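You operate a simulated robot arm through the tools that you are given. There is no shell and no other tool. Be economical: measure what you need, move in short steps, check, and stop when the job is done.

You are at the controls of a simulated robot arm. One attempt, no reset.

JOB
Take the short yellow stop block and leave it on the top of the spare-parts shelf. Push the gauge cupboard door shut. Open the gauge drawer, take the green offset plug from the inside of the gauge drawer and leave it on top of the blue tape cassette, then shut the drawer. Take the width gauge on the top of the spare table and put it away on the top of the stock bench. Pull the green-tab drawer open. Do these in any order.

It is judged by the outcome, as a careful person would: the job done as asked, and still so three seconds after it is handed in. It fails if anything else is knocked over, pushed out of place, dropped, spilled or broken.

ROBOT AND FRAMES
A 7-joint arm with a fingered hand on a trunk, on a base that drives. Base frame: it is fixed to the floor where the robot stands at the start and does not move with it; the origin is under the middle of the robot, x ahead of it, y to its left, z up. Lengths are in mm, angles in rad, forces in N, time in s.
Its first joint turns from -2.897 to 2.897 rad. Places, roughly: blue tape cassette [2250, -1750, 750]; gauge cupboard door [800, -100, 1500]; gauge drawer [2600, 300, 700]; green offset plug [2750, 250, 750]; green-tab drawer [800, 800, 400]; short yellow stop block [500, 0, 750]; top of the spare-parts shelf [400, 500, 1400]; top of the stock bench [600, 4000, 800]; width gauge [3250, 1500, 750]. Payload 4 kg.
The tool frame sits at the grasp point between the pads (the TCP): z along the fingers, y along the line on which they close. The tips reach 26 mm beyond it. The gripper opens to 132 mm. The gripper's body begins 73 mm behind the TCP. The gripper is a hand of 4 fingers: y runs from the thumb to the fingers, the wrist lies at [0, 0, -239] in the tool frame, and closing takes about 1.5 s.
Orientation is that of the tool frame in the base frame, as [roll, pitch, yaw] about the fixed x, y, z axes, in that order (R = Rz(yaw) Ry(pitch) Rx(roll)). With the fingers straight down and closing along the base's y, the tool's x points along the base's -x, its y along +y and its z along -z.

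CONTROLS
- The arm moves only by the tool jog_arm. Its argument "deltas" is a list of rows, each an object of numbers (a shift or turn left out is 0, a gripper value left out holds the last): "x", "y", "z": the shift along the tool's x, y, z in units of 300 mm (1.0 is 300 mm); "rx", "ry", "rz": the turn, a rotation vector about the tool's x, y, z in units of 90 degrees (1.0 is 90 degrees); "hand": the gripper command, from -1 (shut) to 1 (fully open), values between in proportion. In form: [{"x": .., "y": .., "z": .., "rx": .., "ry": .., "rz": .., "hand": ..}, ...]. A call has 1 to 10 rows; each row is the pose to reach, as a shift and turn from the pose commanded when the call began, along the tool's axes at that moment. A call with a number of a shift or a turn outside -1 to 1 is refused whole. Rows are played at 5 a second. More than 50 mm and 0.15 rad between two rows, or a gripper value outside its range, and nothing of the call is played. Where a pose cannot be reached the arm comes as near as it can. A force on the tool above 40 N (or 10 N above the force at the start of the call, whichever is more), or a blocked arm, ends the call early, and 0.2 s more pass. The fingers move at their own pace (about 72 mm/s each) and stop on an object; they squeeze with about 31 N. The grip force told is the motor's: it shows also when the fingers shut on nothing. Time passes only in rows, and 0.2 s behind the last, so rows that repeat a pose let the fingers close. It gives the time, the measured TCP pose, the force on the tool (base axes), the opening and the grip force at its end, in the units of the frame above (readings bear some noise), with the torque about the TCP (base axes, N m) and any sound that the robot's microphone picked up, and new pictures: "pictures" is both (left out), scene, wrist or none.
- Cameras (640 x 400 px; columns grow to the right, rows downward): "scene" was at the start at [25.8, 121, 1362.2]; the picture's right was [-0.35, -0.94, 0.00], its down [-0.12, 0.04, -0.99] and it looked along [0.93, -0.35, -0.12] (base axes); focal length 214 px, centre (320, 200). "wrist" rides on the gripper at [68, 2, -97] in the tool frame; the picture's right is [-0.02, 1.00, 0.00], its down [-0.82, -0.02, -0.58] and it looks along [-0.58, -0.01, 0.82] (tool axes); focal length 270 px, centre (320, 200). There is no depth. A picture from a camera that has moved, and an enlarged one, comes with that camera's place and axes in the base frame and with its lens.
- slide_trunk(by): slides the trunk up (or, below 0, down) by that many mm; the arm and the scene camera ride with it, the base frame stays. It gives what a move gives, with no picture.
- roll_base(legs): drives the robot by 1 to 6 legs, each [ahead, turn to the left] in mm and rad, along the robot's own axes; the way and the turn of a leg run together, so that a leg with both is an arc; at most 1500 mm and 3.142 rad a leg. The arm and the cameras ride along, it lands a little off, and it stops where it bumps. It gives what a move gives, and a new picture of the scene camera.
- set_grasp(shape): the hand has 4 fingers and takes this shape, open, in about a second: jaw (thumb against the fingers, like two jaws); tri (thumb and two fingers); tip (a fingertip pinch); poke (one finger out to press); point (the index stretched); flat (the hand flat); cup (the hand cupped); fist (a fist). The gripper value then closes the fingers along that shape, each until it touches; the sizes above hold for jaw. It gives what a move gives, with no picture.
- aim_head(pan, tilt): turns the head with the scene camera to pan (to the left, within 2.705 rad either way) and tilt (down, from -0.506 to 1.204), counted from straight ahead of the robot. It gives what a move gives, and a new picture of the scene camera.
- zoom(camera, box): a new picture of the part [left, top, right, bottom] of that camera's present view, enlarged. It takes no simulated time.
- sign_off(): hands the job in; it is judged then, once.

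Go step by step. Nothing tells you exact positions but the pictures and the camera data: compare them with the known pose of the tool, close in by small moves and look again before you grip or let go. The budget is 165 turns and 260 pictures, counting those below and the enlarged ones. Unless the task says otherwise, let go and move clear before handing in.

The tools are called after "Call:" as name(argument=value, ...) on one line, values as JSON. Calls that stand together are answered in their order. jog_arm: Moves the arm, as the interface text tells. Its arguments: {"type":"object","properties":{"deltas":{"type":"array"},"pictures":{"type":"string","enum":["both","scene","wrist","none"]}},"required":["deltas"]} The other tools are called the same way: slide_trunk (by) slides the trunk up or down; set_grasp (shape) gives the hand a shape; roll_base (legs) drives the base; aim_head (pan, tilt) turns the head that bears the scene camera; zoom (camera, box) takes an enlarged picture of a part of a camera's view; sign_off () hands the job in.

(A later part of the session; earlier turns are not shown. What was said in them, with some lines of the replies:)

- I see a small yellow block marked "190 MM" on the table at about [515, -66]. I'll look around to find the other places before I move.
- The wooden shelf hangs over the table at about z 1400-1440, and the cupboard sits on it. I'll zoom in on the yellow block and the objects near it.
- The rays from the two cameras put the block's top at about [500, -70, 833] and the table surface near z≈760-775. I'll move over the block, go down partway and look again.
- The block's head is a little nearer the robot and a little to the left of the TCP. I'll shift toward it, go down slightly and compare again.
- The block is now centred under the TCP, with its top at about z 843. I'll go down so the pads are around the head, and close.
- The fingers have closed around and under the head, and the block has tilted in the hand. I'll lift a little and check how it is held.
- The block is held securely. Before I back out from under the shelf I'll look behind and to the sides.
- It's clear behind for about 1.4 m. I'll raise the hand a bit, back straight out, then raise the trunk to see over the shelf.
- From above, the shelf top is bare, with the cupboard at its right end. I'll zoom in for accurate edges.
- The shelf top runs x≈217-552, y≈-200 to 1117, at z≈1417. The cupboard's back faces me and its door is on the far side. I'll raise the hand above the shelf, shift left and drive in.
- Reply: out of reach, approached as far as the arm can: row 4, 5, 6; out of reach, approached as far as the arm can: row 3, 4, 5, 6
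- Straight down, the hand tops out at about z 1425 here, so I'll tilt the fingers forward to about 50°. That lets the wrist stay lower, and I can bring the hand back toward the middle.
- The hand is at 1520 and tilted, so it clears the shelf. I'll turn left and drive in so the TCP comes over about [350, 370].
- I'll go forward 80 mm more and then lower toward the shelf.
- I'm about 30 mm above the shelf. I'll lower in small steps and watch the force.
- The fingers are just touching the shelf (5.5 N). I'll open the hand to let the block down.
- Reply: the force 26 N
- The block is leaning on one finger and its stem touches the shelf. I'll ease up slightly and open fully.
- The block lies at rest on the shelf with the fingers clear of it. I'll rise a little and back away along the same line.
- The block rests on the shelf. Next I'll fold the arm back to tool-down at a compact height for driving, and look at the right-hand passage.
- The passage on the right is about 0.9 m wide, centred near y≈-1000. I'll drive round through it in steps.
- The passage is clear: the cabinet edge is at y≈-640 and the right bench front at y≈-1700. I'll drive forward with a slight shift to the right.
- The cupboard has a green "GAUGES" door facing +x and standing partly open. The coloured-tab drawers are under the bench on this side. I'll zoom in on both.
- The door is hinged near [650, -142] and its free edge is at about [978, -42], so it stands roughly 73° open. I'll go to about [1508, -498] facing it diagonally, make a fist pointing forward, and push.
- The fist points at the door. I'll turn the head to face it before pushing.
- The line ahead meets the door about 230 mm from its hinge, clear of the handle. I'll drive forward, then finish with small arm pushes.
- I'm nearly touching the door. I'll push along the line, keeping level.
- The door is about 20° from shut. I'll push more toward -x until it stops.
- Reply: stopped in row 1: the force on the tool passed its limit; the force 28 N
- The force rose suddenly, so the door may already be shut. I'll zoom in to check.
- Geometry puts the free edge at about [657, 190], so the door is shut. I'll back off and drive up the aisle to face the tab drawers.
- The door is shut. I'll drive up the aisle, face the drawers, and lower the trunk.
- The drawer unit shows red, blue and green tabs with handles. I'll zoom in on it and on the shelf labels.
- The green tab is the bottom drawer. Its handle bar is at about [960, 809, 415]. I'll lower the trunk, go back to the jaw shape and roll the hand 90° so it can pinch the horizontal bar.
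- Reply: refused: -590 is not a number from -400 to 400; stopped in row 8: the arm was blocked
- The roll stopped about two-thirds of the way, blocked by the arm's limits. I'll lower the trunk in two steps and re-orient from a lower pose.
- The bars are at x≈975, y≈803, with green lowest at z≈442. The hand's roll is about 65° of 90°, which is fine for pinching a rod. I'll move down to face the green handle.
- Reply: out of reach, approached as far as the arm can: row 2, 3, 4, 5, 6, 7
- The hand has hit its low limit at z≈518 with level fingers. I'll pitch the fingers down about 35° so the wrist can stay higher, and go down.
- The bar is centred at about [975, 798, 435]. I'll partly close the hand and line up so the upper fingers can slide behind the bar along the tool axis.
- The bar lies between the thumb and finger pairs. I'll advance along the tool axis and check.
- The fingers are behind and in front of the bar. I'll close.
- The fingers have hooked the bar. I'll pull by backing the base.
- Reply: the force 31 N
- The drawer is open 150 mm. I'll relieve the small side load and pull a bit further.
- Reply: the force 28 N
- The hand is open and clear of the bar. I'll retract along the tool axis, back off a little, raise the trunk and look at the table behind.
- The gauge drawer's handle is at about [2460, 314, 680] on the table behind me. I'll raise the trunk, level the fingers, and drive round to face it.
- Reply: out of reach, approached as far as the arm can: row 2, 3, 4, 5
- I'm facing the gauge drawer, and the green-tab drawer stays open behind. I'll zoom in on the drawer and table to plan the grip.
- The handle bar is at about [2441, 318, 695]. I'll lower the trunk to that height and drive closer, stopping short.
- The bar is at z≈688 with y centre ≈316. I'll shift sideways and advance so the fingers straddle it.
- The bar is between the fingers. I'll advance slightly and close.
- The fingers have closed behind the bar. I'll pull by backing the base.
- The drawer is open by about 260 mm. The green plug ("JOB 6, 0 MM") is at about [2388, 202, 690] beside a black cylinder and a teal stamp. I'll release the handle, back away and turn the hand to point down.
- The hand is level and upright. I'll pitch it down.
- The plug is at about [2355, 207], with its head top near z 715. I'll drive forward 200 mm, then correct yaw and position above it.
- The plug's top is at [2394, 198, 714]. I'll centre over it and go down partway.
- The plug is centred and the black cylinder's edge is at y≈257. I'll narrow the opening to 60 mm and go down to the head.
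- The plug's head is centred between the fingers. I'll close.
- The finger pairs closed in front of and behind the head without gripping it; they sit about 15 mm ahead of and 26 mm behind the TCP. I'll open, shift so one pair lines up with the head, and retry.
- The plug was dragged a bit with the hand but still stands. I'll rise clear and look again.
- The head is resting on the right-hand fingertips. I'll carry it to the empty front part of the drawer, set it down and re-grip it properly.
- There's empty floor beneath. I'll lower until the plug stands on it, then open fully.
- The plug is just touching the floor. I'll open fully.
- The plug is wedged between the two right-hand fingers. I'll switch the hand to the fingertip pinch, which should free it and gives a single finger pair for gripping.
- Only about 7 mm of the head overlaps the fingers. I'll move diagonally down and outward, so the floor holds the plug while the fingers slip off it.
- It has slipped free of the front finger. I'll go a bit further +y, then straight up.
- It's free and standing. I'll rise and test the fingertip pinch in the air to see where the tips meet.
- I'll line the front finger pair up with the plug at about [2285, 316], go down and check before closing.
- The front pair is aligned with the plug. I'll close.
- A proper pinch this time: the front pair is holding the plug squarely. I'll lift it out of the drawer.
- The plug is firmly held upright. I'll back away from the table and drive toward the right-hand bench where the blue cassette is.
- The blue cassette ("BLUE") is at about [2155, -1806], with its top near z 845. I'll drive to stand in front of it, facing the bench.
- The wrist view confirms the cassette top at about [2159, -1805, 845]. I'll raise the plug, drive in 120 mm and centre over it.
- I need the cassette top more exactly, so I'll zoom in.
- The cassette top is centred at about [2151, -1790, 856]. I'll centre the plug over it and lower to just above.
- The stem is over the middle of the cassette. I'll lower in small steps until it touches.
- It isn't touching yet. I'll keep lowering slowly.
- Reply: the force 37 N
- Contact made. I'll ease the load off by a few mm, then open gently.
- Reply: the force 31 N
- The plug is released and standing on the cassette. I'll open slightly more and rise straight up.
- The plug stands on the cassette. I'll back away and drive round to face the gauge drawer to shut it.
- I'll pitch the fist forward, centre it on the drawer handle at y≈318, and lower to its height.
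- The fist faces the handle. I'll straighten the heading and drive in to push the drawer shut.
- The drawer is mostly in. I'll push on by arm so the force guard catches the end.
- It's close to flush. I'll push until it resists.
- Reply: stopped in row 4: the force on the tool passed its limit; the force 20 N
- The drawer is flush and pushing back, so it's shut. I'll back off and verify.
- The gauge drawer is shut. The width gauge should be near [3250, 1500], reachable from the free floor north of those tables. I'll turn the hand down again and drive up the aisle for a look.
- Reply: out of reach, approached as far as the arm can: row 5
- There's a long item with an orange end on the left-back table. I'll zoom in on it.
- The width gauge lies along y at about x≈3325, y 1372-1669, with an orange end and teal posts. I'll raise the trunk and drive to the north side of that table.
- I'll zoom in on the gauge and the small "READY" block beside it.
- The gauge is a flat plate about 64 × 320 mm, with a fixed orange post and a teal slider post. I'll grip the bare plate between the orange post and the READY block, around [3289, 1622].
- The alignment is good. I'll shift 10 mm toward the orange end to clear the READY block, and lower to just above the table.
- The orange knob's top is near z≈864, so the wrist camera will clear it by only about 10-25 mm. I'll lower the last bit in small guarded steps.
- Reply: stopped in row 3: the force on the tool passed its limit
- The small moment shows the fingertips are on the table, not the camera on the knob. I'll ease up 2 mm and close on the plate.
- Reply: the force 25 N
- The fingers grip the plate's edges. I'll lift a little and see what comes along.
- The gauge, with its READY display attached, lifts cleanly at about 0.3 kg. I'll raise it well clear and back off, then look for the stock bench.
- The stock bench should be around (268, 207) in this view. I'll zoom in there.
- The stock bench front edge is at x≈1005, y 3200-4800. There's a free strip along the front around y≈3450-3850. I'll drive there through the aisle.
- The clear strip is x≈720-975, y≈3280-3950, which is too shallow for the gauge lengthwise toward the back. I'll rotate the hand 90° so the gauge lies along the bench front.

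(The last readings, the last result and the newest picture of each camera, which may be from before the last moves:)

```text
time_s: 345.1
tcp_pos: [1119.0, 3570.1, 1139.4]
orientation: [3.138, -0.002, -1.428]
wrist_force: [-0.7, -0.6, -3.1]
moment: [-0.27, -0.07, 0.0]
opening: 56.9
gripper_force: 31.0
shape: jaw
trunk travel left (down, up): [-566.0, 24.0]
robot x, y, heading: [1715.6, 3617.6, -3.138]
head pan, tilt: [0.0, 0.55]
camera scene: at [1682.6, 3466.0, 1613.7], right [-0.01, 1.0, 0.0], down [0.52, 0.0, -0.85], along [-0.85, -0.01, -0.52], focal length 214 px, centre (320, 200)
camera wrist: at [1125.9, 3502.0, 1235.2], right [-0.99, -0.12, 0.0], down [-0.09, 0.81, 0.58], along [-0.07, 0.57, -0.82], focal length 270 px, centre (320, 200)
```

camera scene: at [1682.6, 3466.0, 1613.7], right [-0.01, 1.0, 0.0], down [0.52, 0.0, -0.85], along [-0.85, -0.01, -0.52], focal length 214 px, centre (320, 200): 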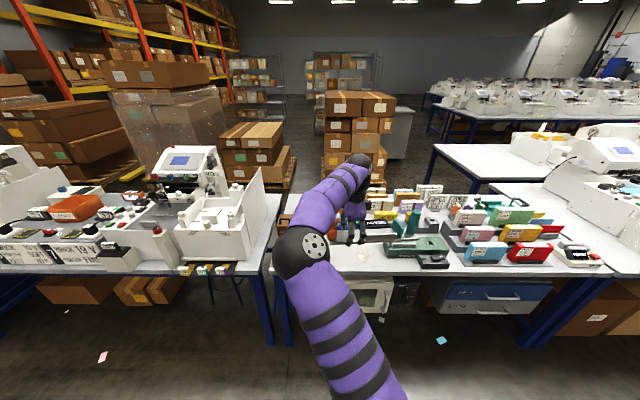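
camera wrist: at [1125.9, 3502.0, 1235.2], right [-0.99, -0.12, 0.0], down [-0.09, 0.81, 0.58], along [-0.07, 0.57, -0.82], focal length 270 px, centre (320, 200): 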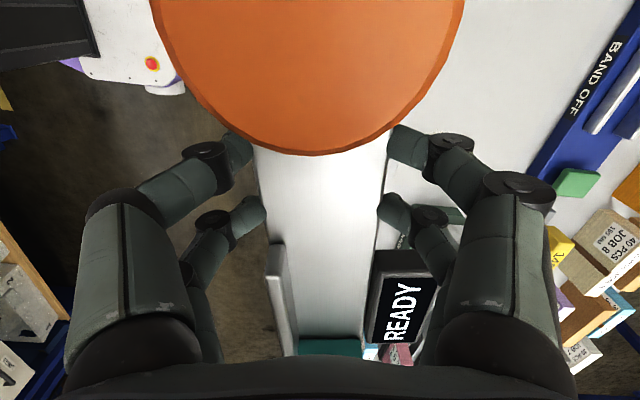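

The rotation worked. I'll finish the last few degrees, shift to y≈3510, and drive in so the TCP is over x≈875.

Call:
jog_arm(deltas=[{"x": 0.1, "y": 0.014, "rz": 0.045}, {"x": 0.198, "y": 0.028, "rz": 0.09}], pictures="none")

Call:
roll_base(legs=[[244, 0]])

Call:
slide_trunk(by=-200)

Call:
aim_head(pan=0.0, tilt=0.7)

Call:
jog_arm(deltas=[{"x": 0}], pictures="wrist")

```text
time_s: 345.7
tcp_pos: [1118.6, 3510.8, 1138.7]
orientation: [3.137, -0.001, -1.569]
wrist_force: [-0.4, -0.3, -3.1]
moment: [-0.28, -0.02, -0.02]
opening: 57.2
gripper_force: 30.9
shape: jaw
trunk travel left (down, up): [-566.0, 24.0]
robot x, y, heading: [1714.4, 3615.8, -3.134]
head pan, tilt: [0.0, 0.55]
```

```text
time_s: 347.6
tcp_pos: [870.8, 3511.6, 1138.9]
orientation: [3.14, -0.001, -1.57]
wrist_force: [0.0, -0.3, -3.9]
moment: [-0.28, -0.01, -0.01]
opening: 57.0
gripper_force: 30.8
shape: jaw
trunk travel left (down, up): [-566.0, 24.0]
robot x, y, heading: [1462.0, 3618.1, -3.135]
head pan, tilt: [0.0, 0.55]
camera scene: at [1433.8, 3464.7, 1613.6], right [0.0, 1.0, 0.0], down [0.52, 0.0, -0.85], along [-0.85, 0.0, -0.52], focal length 214 px, centre (320, 200)
```

scene: 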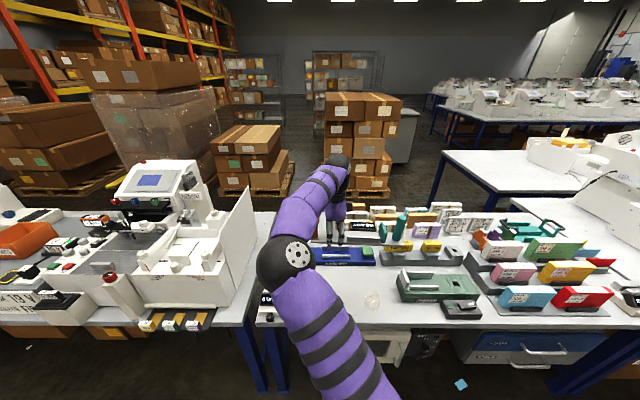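

```text
time_s: 349.7
tcp_pos: [869.9, 3511.0, 938.4]
orientation: [3.136, -0.003, -1.568]
wrist_force: [-0.5, -0.3, -3.4]
moment: [-0.26, -0.02, -0.01]
opening: 57.0
gripper_force: 31.1
shape: jaw
trunk travel left (down, up): [-366.0, 224.0]
robot x, y, heading: [1464.1, 3616.8, -3.14]
head pan, tilt: [0.0, 0.55]
```

```text
time_s: 350.4
tcp_pos: [869.2, 3510.6, 938.6]
orientation: [3.136, -0.003, -1.57]
wrist_force: [-0.7, -0.1, -3.1]
moment: [-0.29, -0.04, -0.02]
opening: 57.0
gripper_force: 31.4
shape: jaw
trunk travel left (down, up): [-366.0, 224.0]
robot x, y, heading: [1465.4, 3620.1, -3.137]
head pan, tilt: [0.0, 0.7]
camera scene: at [1439.3, 3464.8, 1400.6], right [0.0, 1.0, 0.0], down [0.64, 0.0, -0.77], along [-0.76, 0.0, -0.64], focal length 214 px, centre (320, 200)
```

scene: 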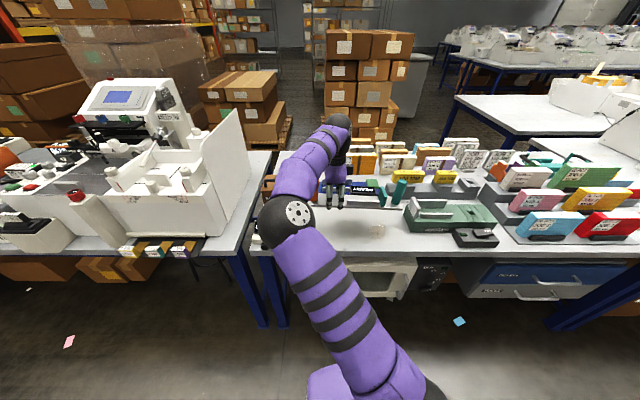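

```text
time_s: 350.8
tcp_pos: [870.3, 3510.6, 939.0]
orientation: [3.136, -0.002, -1.57]
wrist_force: [0.2, 0.6, -3.5]
moment: [-0.26, -0.05, 0.01]
opening: 57.0
gripper_force: 30.8
shape: jaw
trunk travel left (down, up): [-366.0, 224.0]
robot x, y, heading: [1467.0, 3620.6, -3.145]
head pan, tilt: [0.0, 0.7]
camera wrist: at [868.3, 3442.0, 1034.3], right [-1.0, 0.02, 0.0], down [0.02, 0.82, 0.58], along [0.01, 0.58, -0.82], focal length 270 px, centre (320, 200)
```

wrist: 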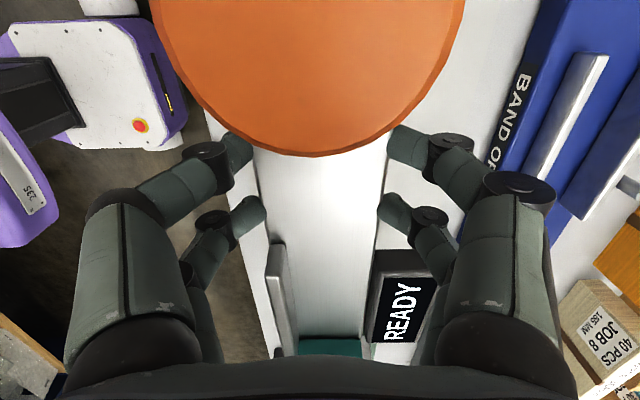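

The gauge is over the clear strip. I'll shift 40 mm away from the green tray, then lower.

Call:
jog_arm(deltas=[{"x": 0.07}, {"x": 0.133, "z": 0.08}, {"x": 0.133, "z": 0.2}, {"x": 0.133, "z": 0.3}])

Call:
zoom(camera="scene", box=[260, 150, 460, 290])

```text
time_s: 351.8
tcp_pos: [870.1, 3470.4, 847.9]
orientation: [3.136, -0.003, -1.569]
wrist_force: [0.3, 0.4, -4.1]
moment: [-0.26, -0.03, -0.02]
opening: 57.1
gripper_force: 30.9
shape: jaw
trunk travel left (down, up): [-366.0, 224.0]
robot x, y, heading: [1466.0, 3617.6, -3.137]
head pan, tilt: [0.0, 0.7]
camera scene: at [1439.4, 3464.8, 1400.6], right [0.0, 1.0, 0.0], down [0.64, 0.0, -0.76], along [-0.76, 0.0, -0.64], focal length 214 px, centre (320, 200)
camera wrist: at [868.5, 3402.4, 943.5], right [-1.0, 0.02, 0.01], down [0.02, 0.82, 0.58], along [0.01, 0.58, -0.82], focal length 270 px, centre (320, 200)
```

scene: 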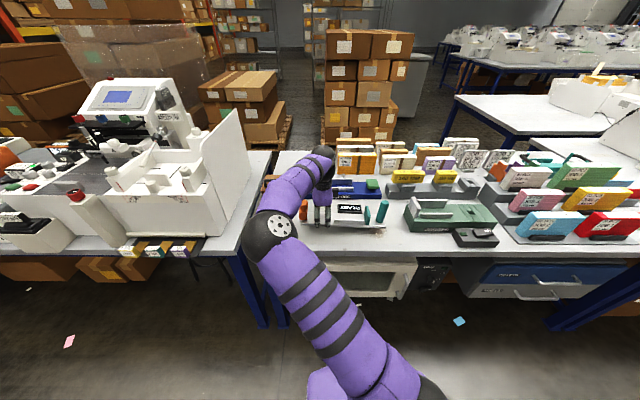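
wrist: 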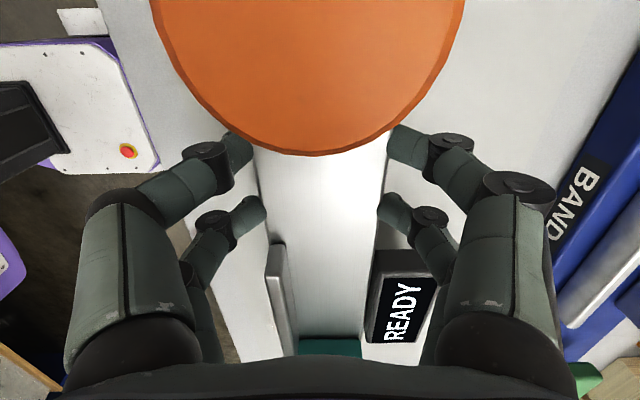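

```text
2.86 times, centred on (360, 220) of scene
camera zoom: at [1439.4, 3464.8, 1400.6], right [0.0, 1.0, 0.0], down [0.64, 0.0, -0.76], along [-0.76, 0.0, -0.64], focal length 613 px, centre (206, 143)
```

zoom: 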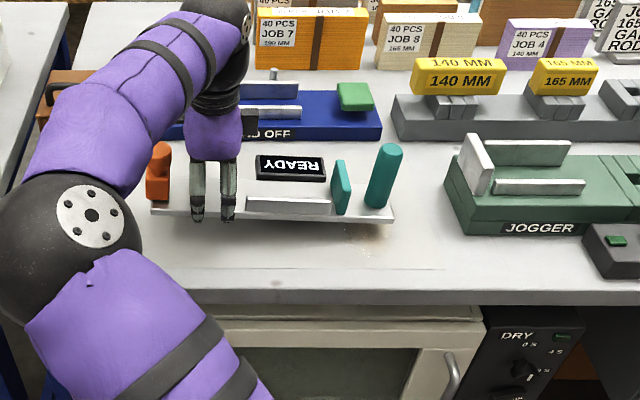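

A clear view: the gauge is just above the bench, well clear of everything. I'll lower gently until it touches.

Call:
jog_arm(deltas=[{"z": 0.04}, {"z": 0.08}, {"z": 0.1}, {"z": 0.11}], pictures="none")

Call:
jog_arm(deltas=[{"z": 0.01}, {"z": 0.02}, {"z": 0.03}], pictures="none")

Call:
zoom(camera="scene", box=[260, 150, 460, 290])

```text
time_s: 352.8
tcp_pos: [869.6, 3469.2, 814.7]
orientation: [3.136, -0.002, -1.568]
wrist_force: [0.7, 0.0, -2.1]
moment: [-0.12, -0.04, 0.0]
opening: 56.9
gripper_force: 30.5
shape: jaw
trunk travel left (down, up): [-366.0, 224.0]
robot x, y, heading: [1464.5, 3617.9, -3.134]
head pan, tilt: [0.0, 0.7]
```

```text
time_s: 353.6
tcp_pos: [870.1, 3470.0, 806.2]
orientation: [3.138, -0.001, -1.568]
wrist_force: [0.0, -0.6, -2.6]
moment: [0.19, -0.1, -0.06]
opening: 56.9
gripper_force: 31.0
shape: jaw
trunk travel left (down, up): [-366.0, 224.0]
robot x, y, heading: [1466.4, 3616.4, -3.134]
head pan, tilt: [0.0, 0.7]
```

```text
2.86 times, centred on (360, 220) of scene
camera zoom: at [1439.5, 3464.7, 1400.6], right [0.0, 1.0, 0.0], down [0.64, 0.0, -0.76], along [-0.76, 0.0, -0.64], focal length 613 px, centre (206, 143)
```

zoom: 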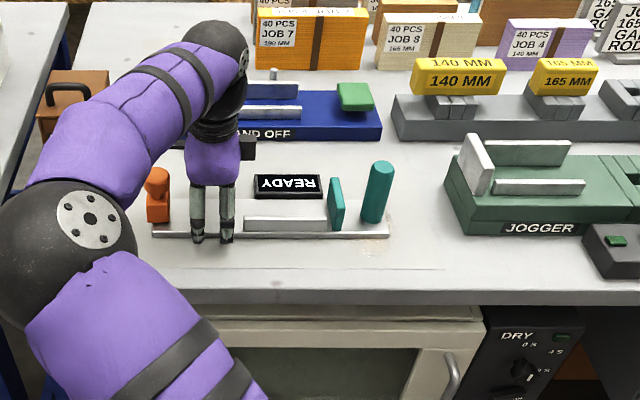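

The plate is level and nearly down. A couple more mm.

Call:
jog_arm(deltas=[{"z": 0.007}, {"z": 0.014}, {"z": 0.02}], pictures="none")

```text
time_s: 354.4
tcp_pos: [871.2, 3470.1, 805.2]
orientation: [3.131, -0.004, -1.569]
wrist_force: [3.5, -1.6, 37.4]
moment: [0.19, -1.4, -0.08]
opening: 56.7
gripper_force: 31.4
shape: jaw
trunk travel left (down, up): [-366.0, 224.0]
robot x, y, heading: [1464.9, 3618.2, -3.14]
head pan, tilt: [0.0, 0.7]
```

Firm contact. I'll relieve the load slightly and open.

Call:
jog_arm(deltas=[{"z": -0.015}, {"z": -0.017}], pictures="none")

Call:
jog_arm(deltas=[{"hand": 0.0}, {"hand": 0.2}, {"hand": 0.4}, {"hand": 0.5}], pictures="wrist")

Call:
zoom(camera="scene", box=[260, 150, 460, 290])

```text
time_s: 355.0
tcp_pos: [870.7, 3470.9, 807.5]
orientation: [3.137, -0.003, -1.573]
wrist_force: [1.4, 0.1, 13.6]
moment: [0.33, 0.12, 0.0]
opening: 56.5
gripper_force: 31.0
shape: jaw
trunk travel left (down, up): [-366.0, 224.0]
robot x, y, heading: [1463.6, 3618.7, -3.137]
head pan, tilt: [0.0, 0.7]
```

```text
time_s: 356.0
tcp_pos: [870.0, 3469.0, 806.6]
orientation: [3.135, -0.001, -1.569]
wrist_force: [-2.9, 0.1, 8.2]
moment: [0.15, -0.36, 0.09]
opening: 97.2
gripper_force: 0.1
shape: jaw
trunk travel left (down, up): [-366.0, 224.0]
robot x, y, heading: [1464.5, 3620.8, -3.142]
head pan, tilt: [0.0, 0.7]
camera wrist: at [867.5, 3401.3, 902.6], right [-1.0, 0.02, 0.01], down [0.02, 0.82, 0.58], along [0.01, 0.58, -0.82], focal length 270 px, centre (320, 200)
```

wrist: 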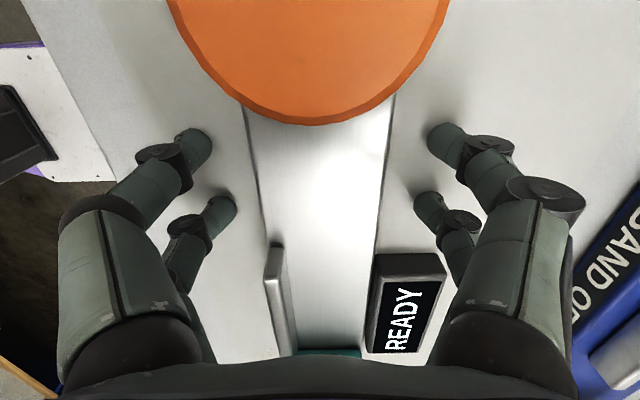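

```text
2.86 times, centred on (360, 220) of scene
camera zoom: at [1439.9, 3464.9, 1400.6], right [0.0, 1.0, 0.0], down [0.64, 0.0, -0.77], along [-0.77, 0.0, -0.64], focal length 613 px, centre (206, 143)
```

zoom: 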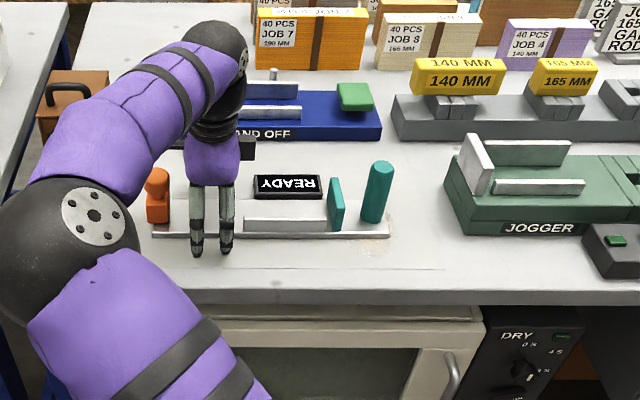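

The gauge is lying flat on the stock bench and is released. I'll rise straight up and check.

Call:
jog_arm(deltas=[{"z": -0.03}, {"z": -0.15}, {"z": -0.3}, {"z": -0.45}, {"z": -0.6}], pictures="none")

Call:
roll_base(legs=[[-350, 0]])

Call:
zoom(camera="scene", box=[240, 130, 440, 270])

```text
time_s: 357.2
tcp_pos: [871.2, 3469.4, 987.2]
orientation: [3.137, -0.002, -1.569]
wrist_force: [0.2, 0.3, -0.2]
moment: [0.03, -0.04, 0.04]
opening: 98.6
gripper_force: 0.0
shape: jaw
trunk travel left (down, up): [-366.0, 224.0]
robot x, y, heading: [1465.1, 3618.4, -3.139]
head pan, tilt: [0.0, 0.7]
```

```text
time_s: 359.5
tcp_pos: [1223.4, 3471.1, 986.7]
orientation: [3.137, -0.003, -1.571]
wrist_force: [-0.2, 0.1, -0.1]
moment: [0.01, -0.03, 0.0]
opening: 98.5
gripper_force: 0.1
shape: jaw
trunk travel left (down, up): [-366.0, 224.0]
robot x, y, heading: [1817.7, 3619.7, -3.143]
head pan, tilt: [0.0, 0.7]
camera scene: at [1792.5, 3465.8, 1400.6], right [0.0, 1.0, 0.0], down [0.64, 0.0, -0.76], along [-0.76, 0.0, -0.64], focal length 214 px, centre (320, 200)
```

scene: 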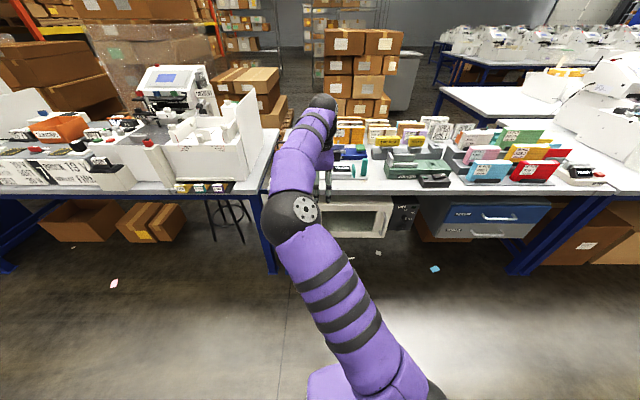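

```text
2.86 times, centred on (340, 200) of scene
camera zoom: at [1792.5, 3465.8, 1400.6], right [0.0, 1.0, 0.0], down [0.64, 0.0, -0.76], along [-0.76, 0.0, -0.64], focal length 613 px, centre (263, 200)
```

zoom: 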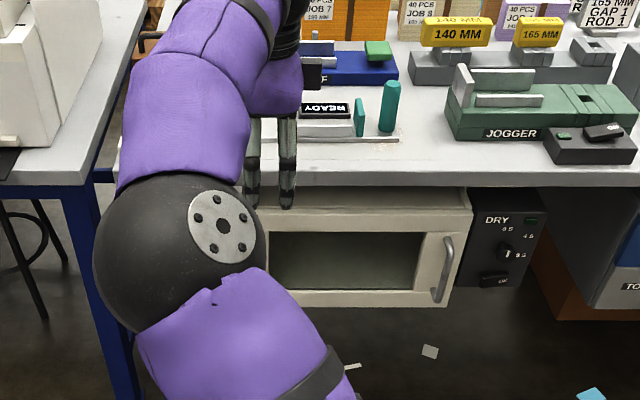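

All five parts are done and the hand is clear of everything, so I'm handing in.

Call:
sign_off()

```text
The job is handed in.
```

I finished all five parts of the job and handed it in:
- **Yellow stop block:** it is on top of the spare-parts shelf, lying on its side rather than standing.
- **Gauge cupboard door:** it is shut.
- **Green offset plug:** it is standing on the blue tape cassette, and the gauge drawer is shut again.
- **Width gauge:** it is flat on the stock bench.
- **Green-tab drawer:** it is open about 230 mm.
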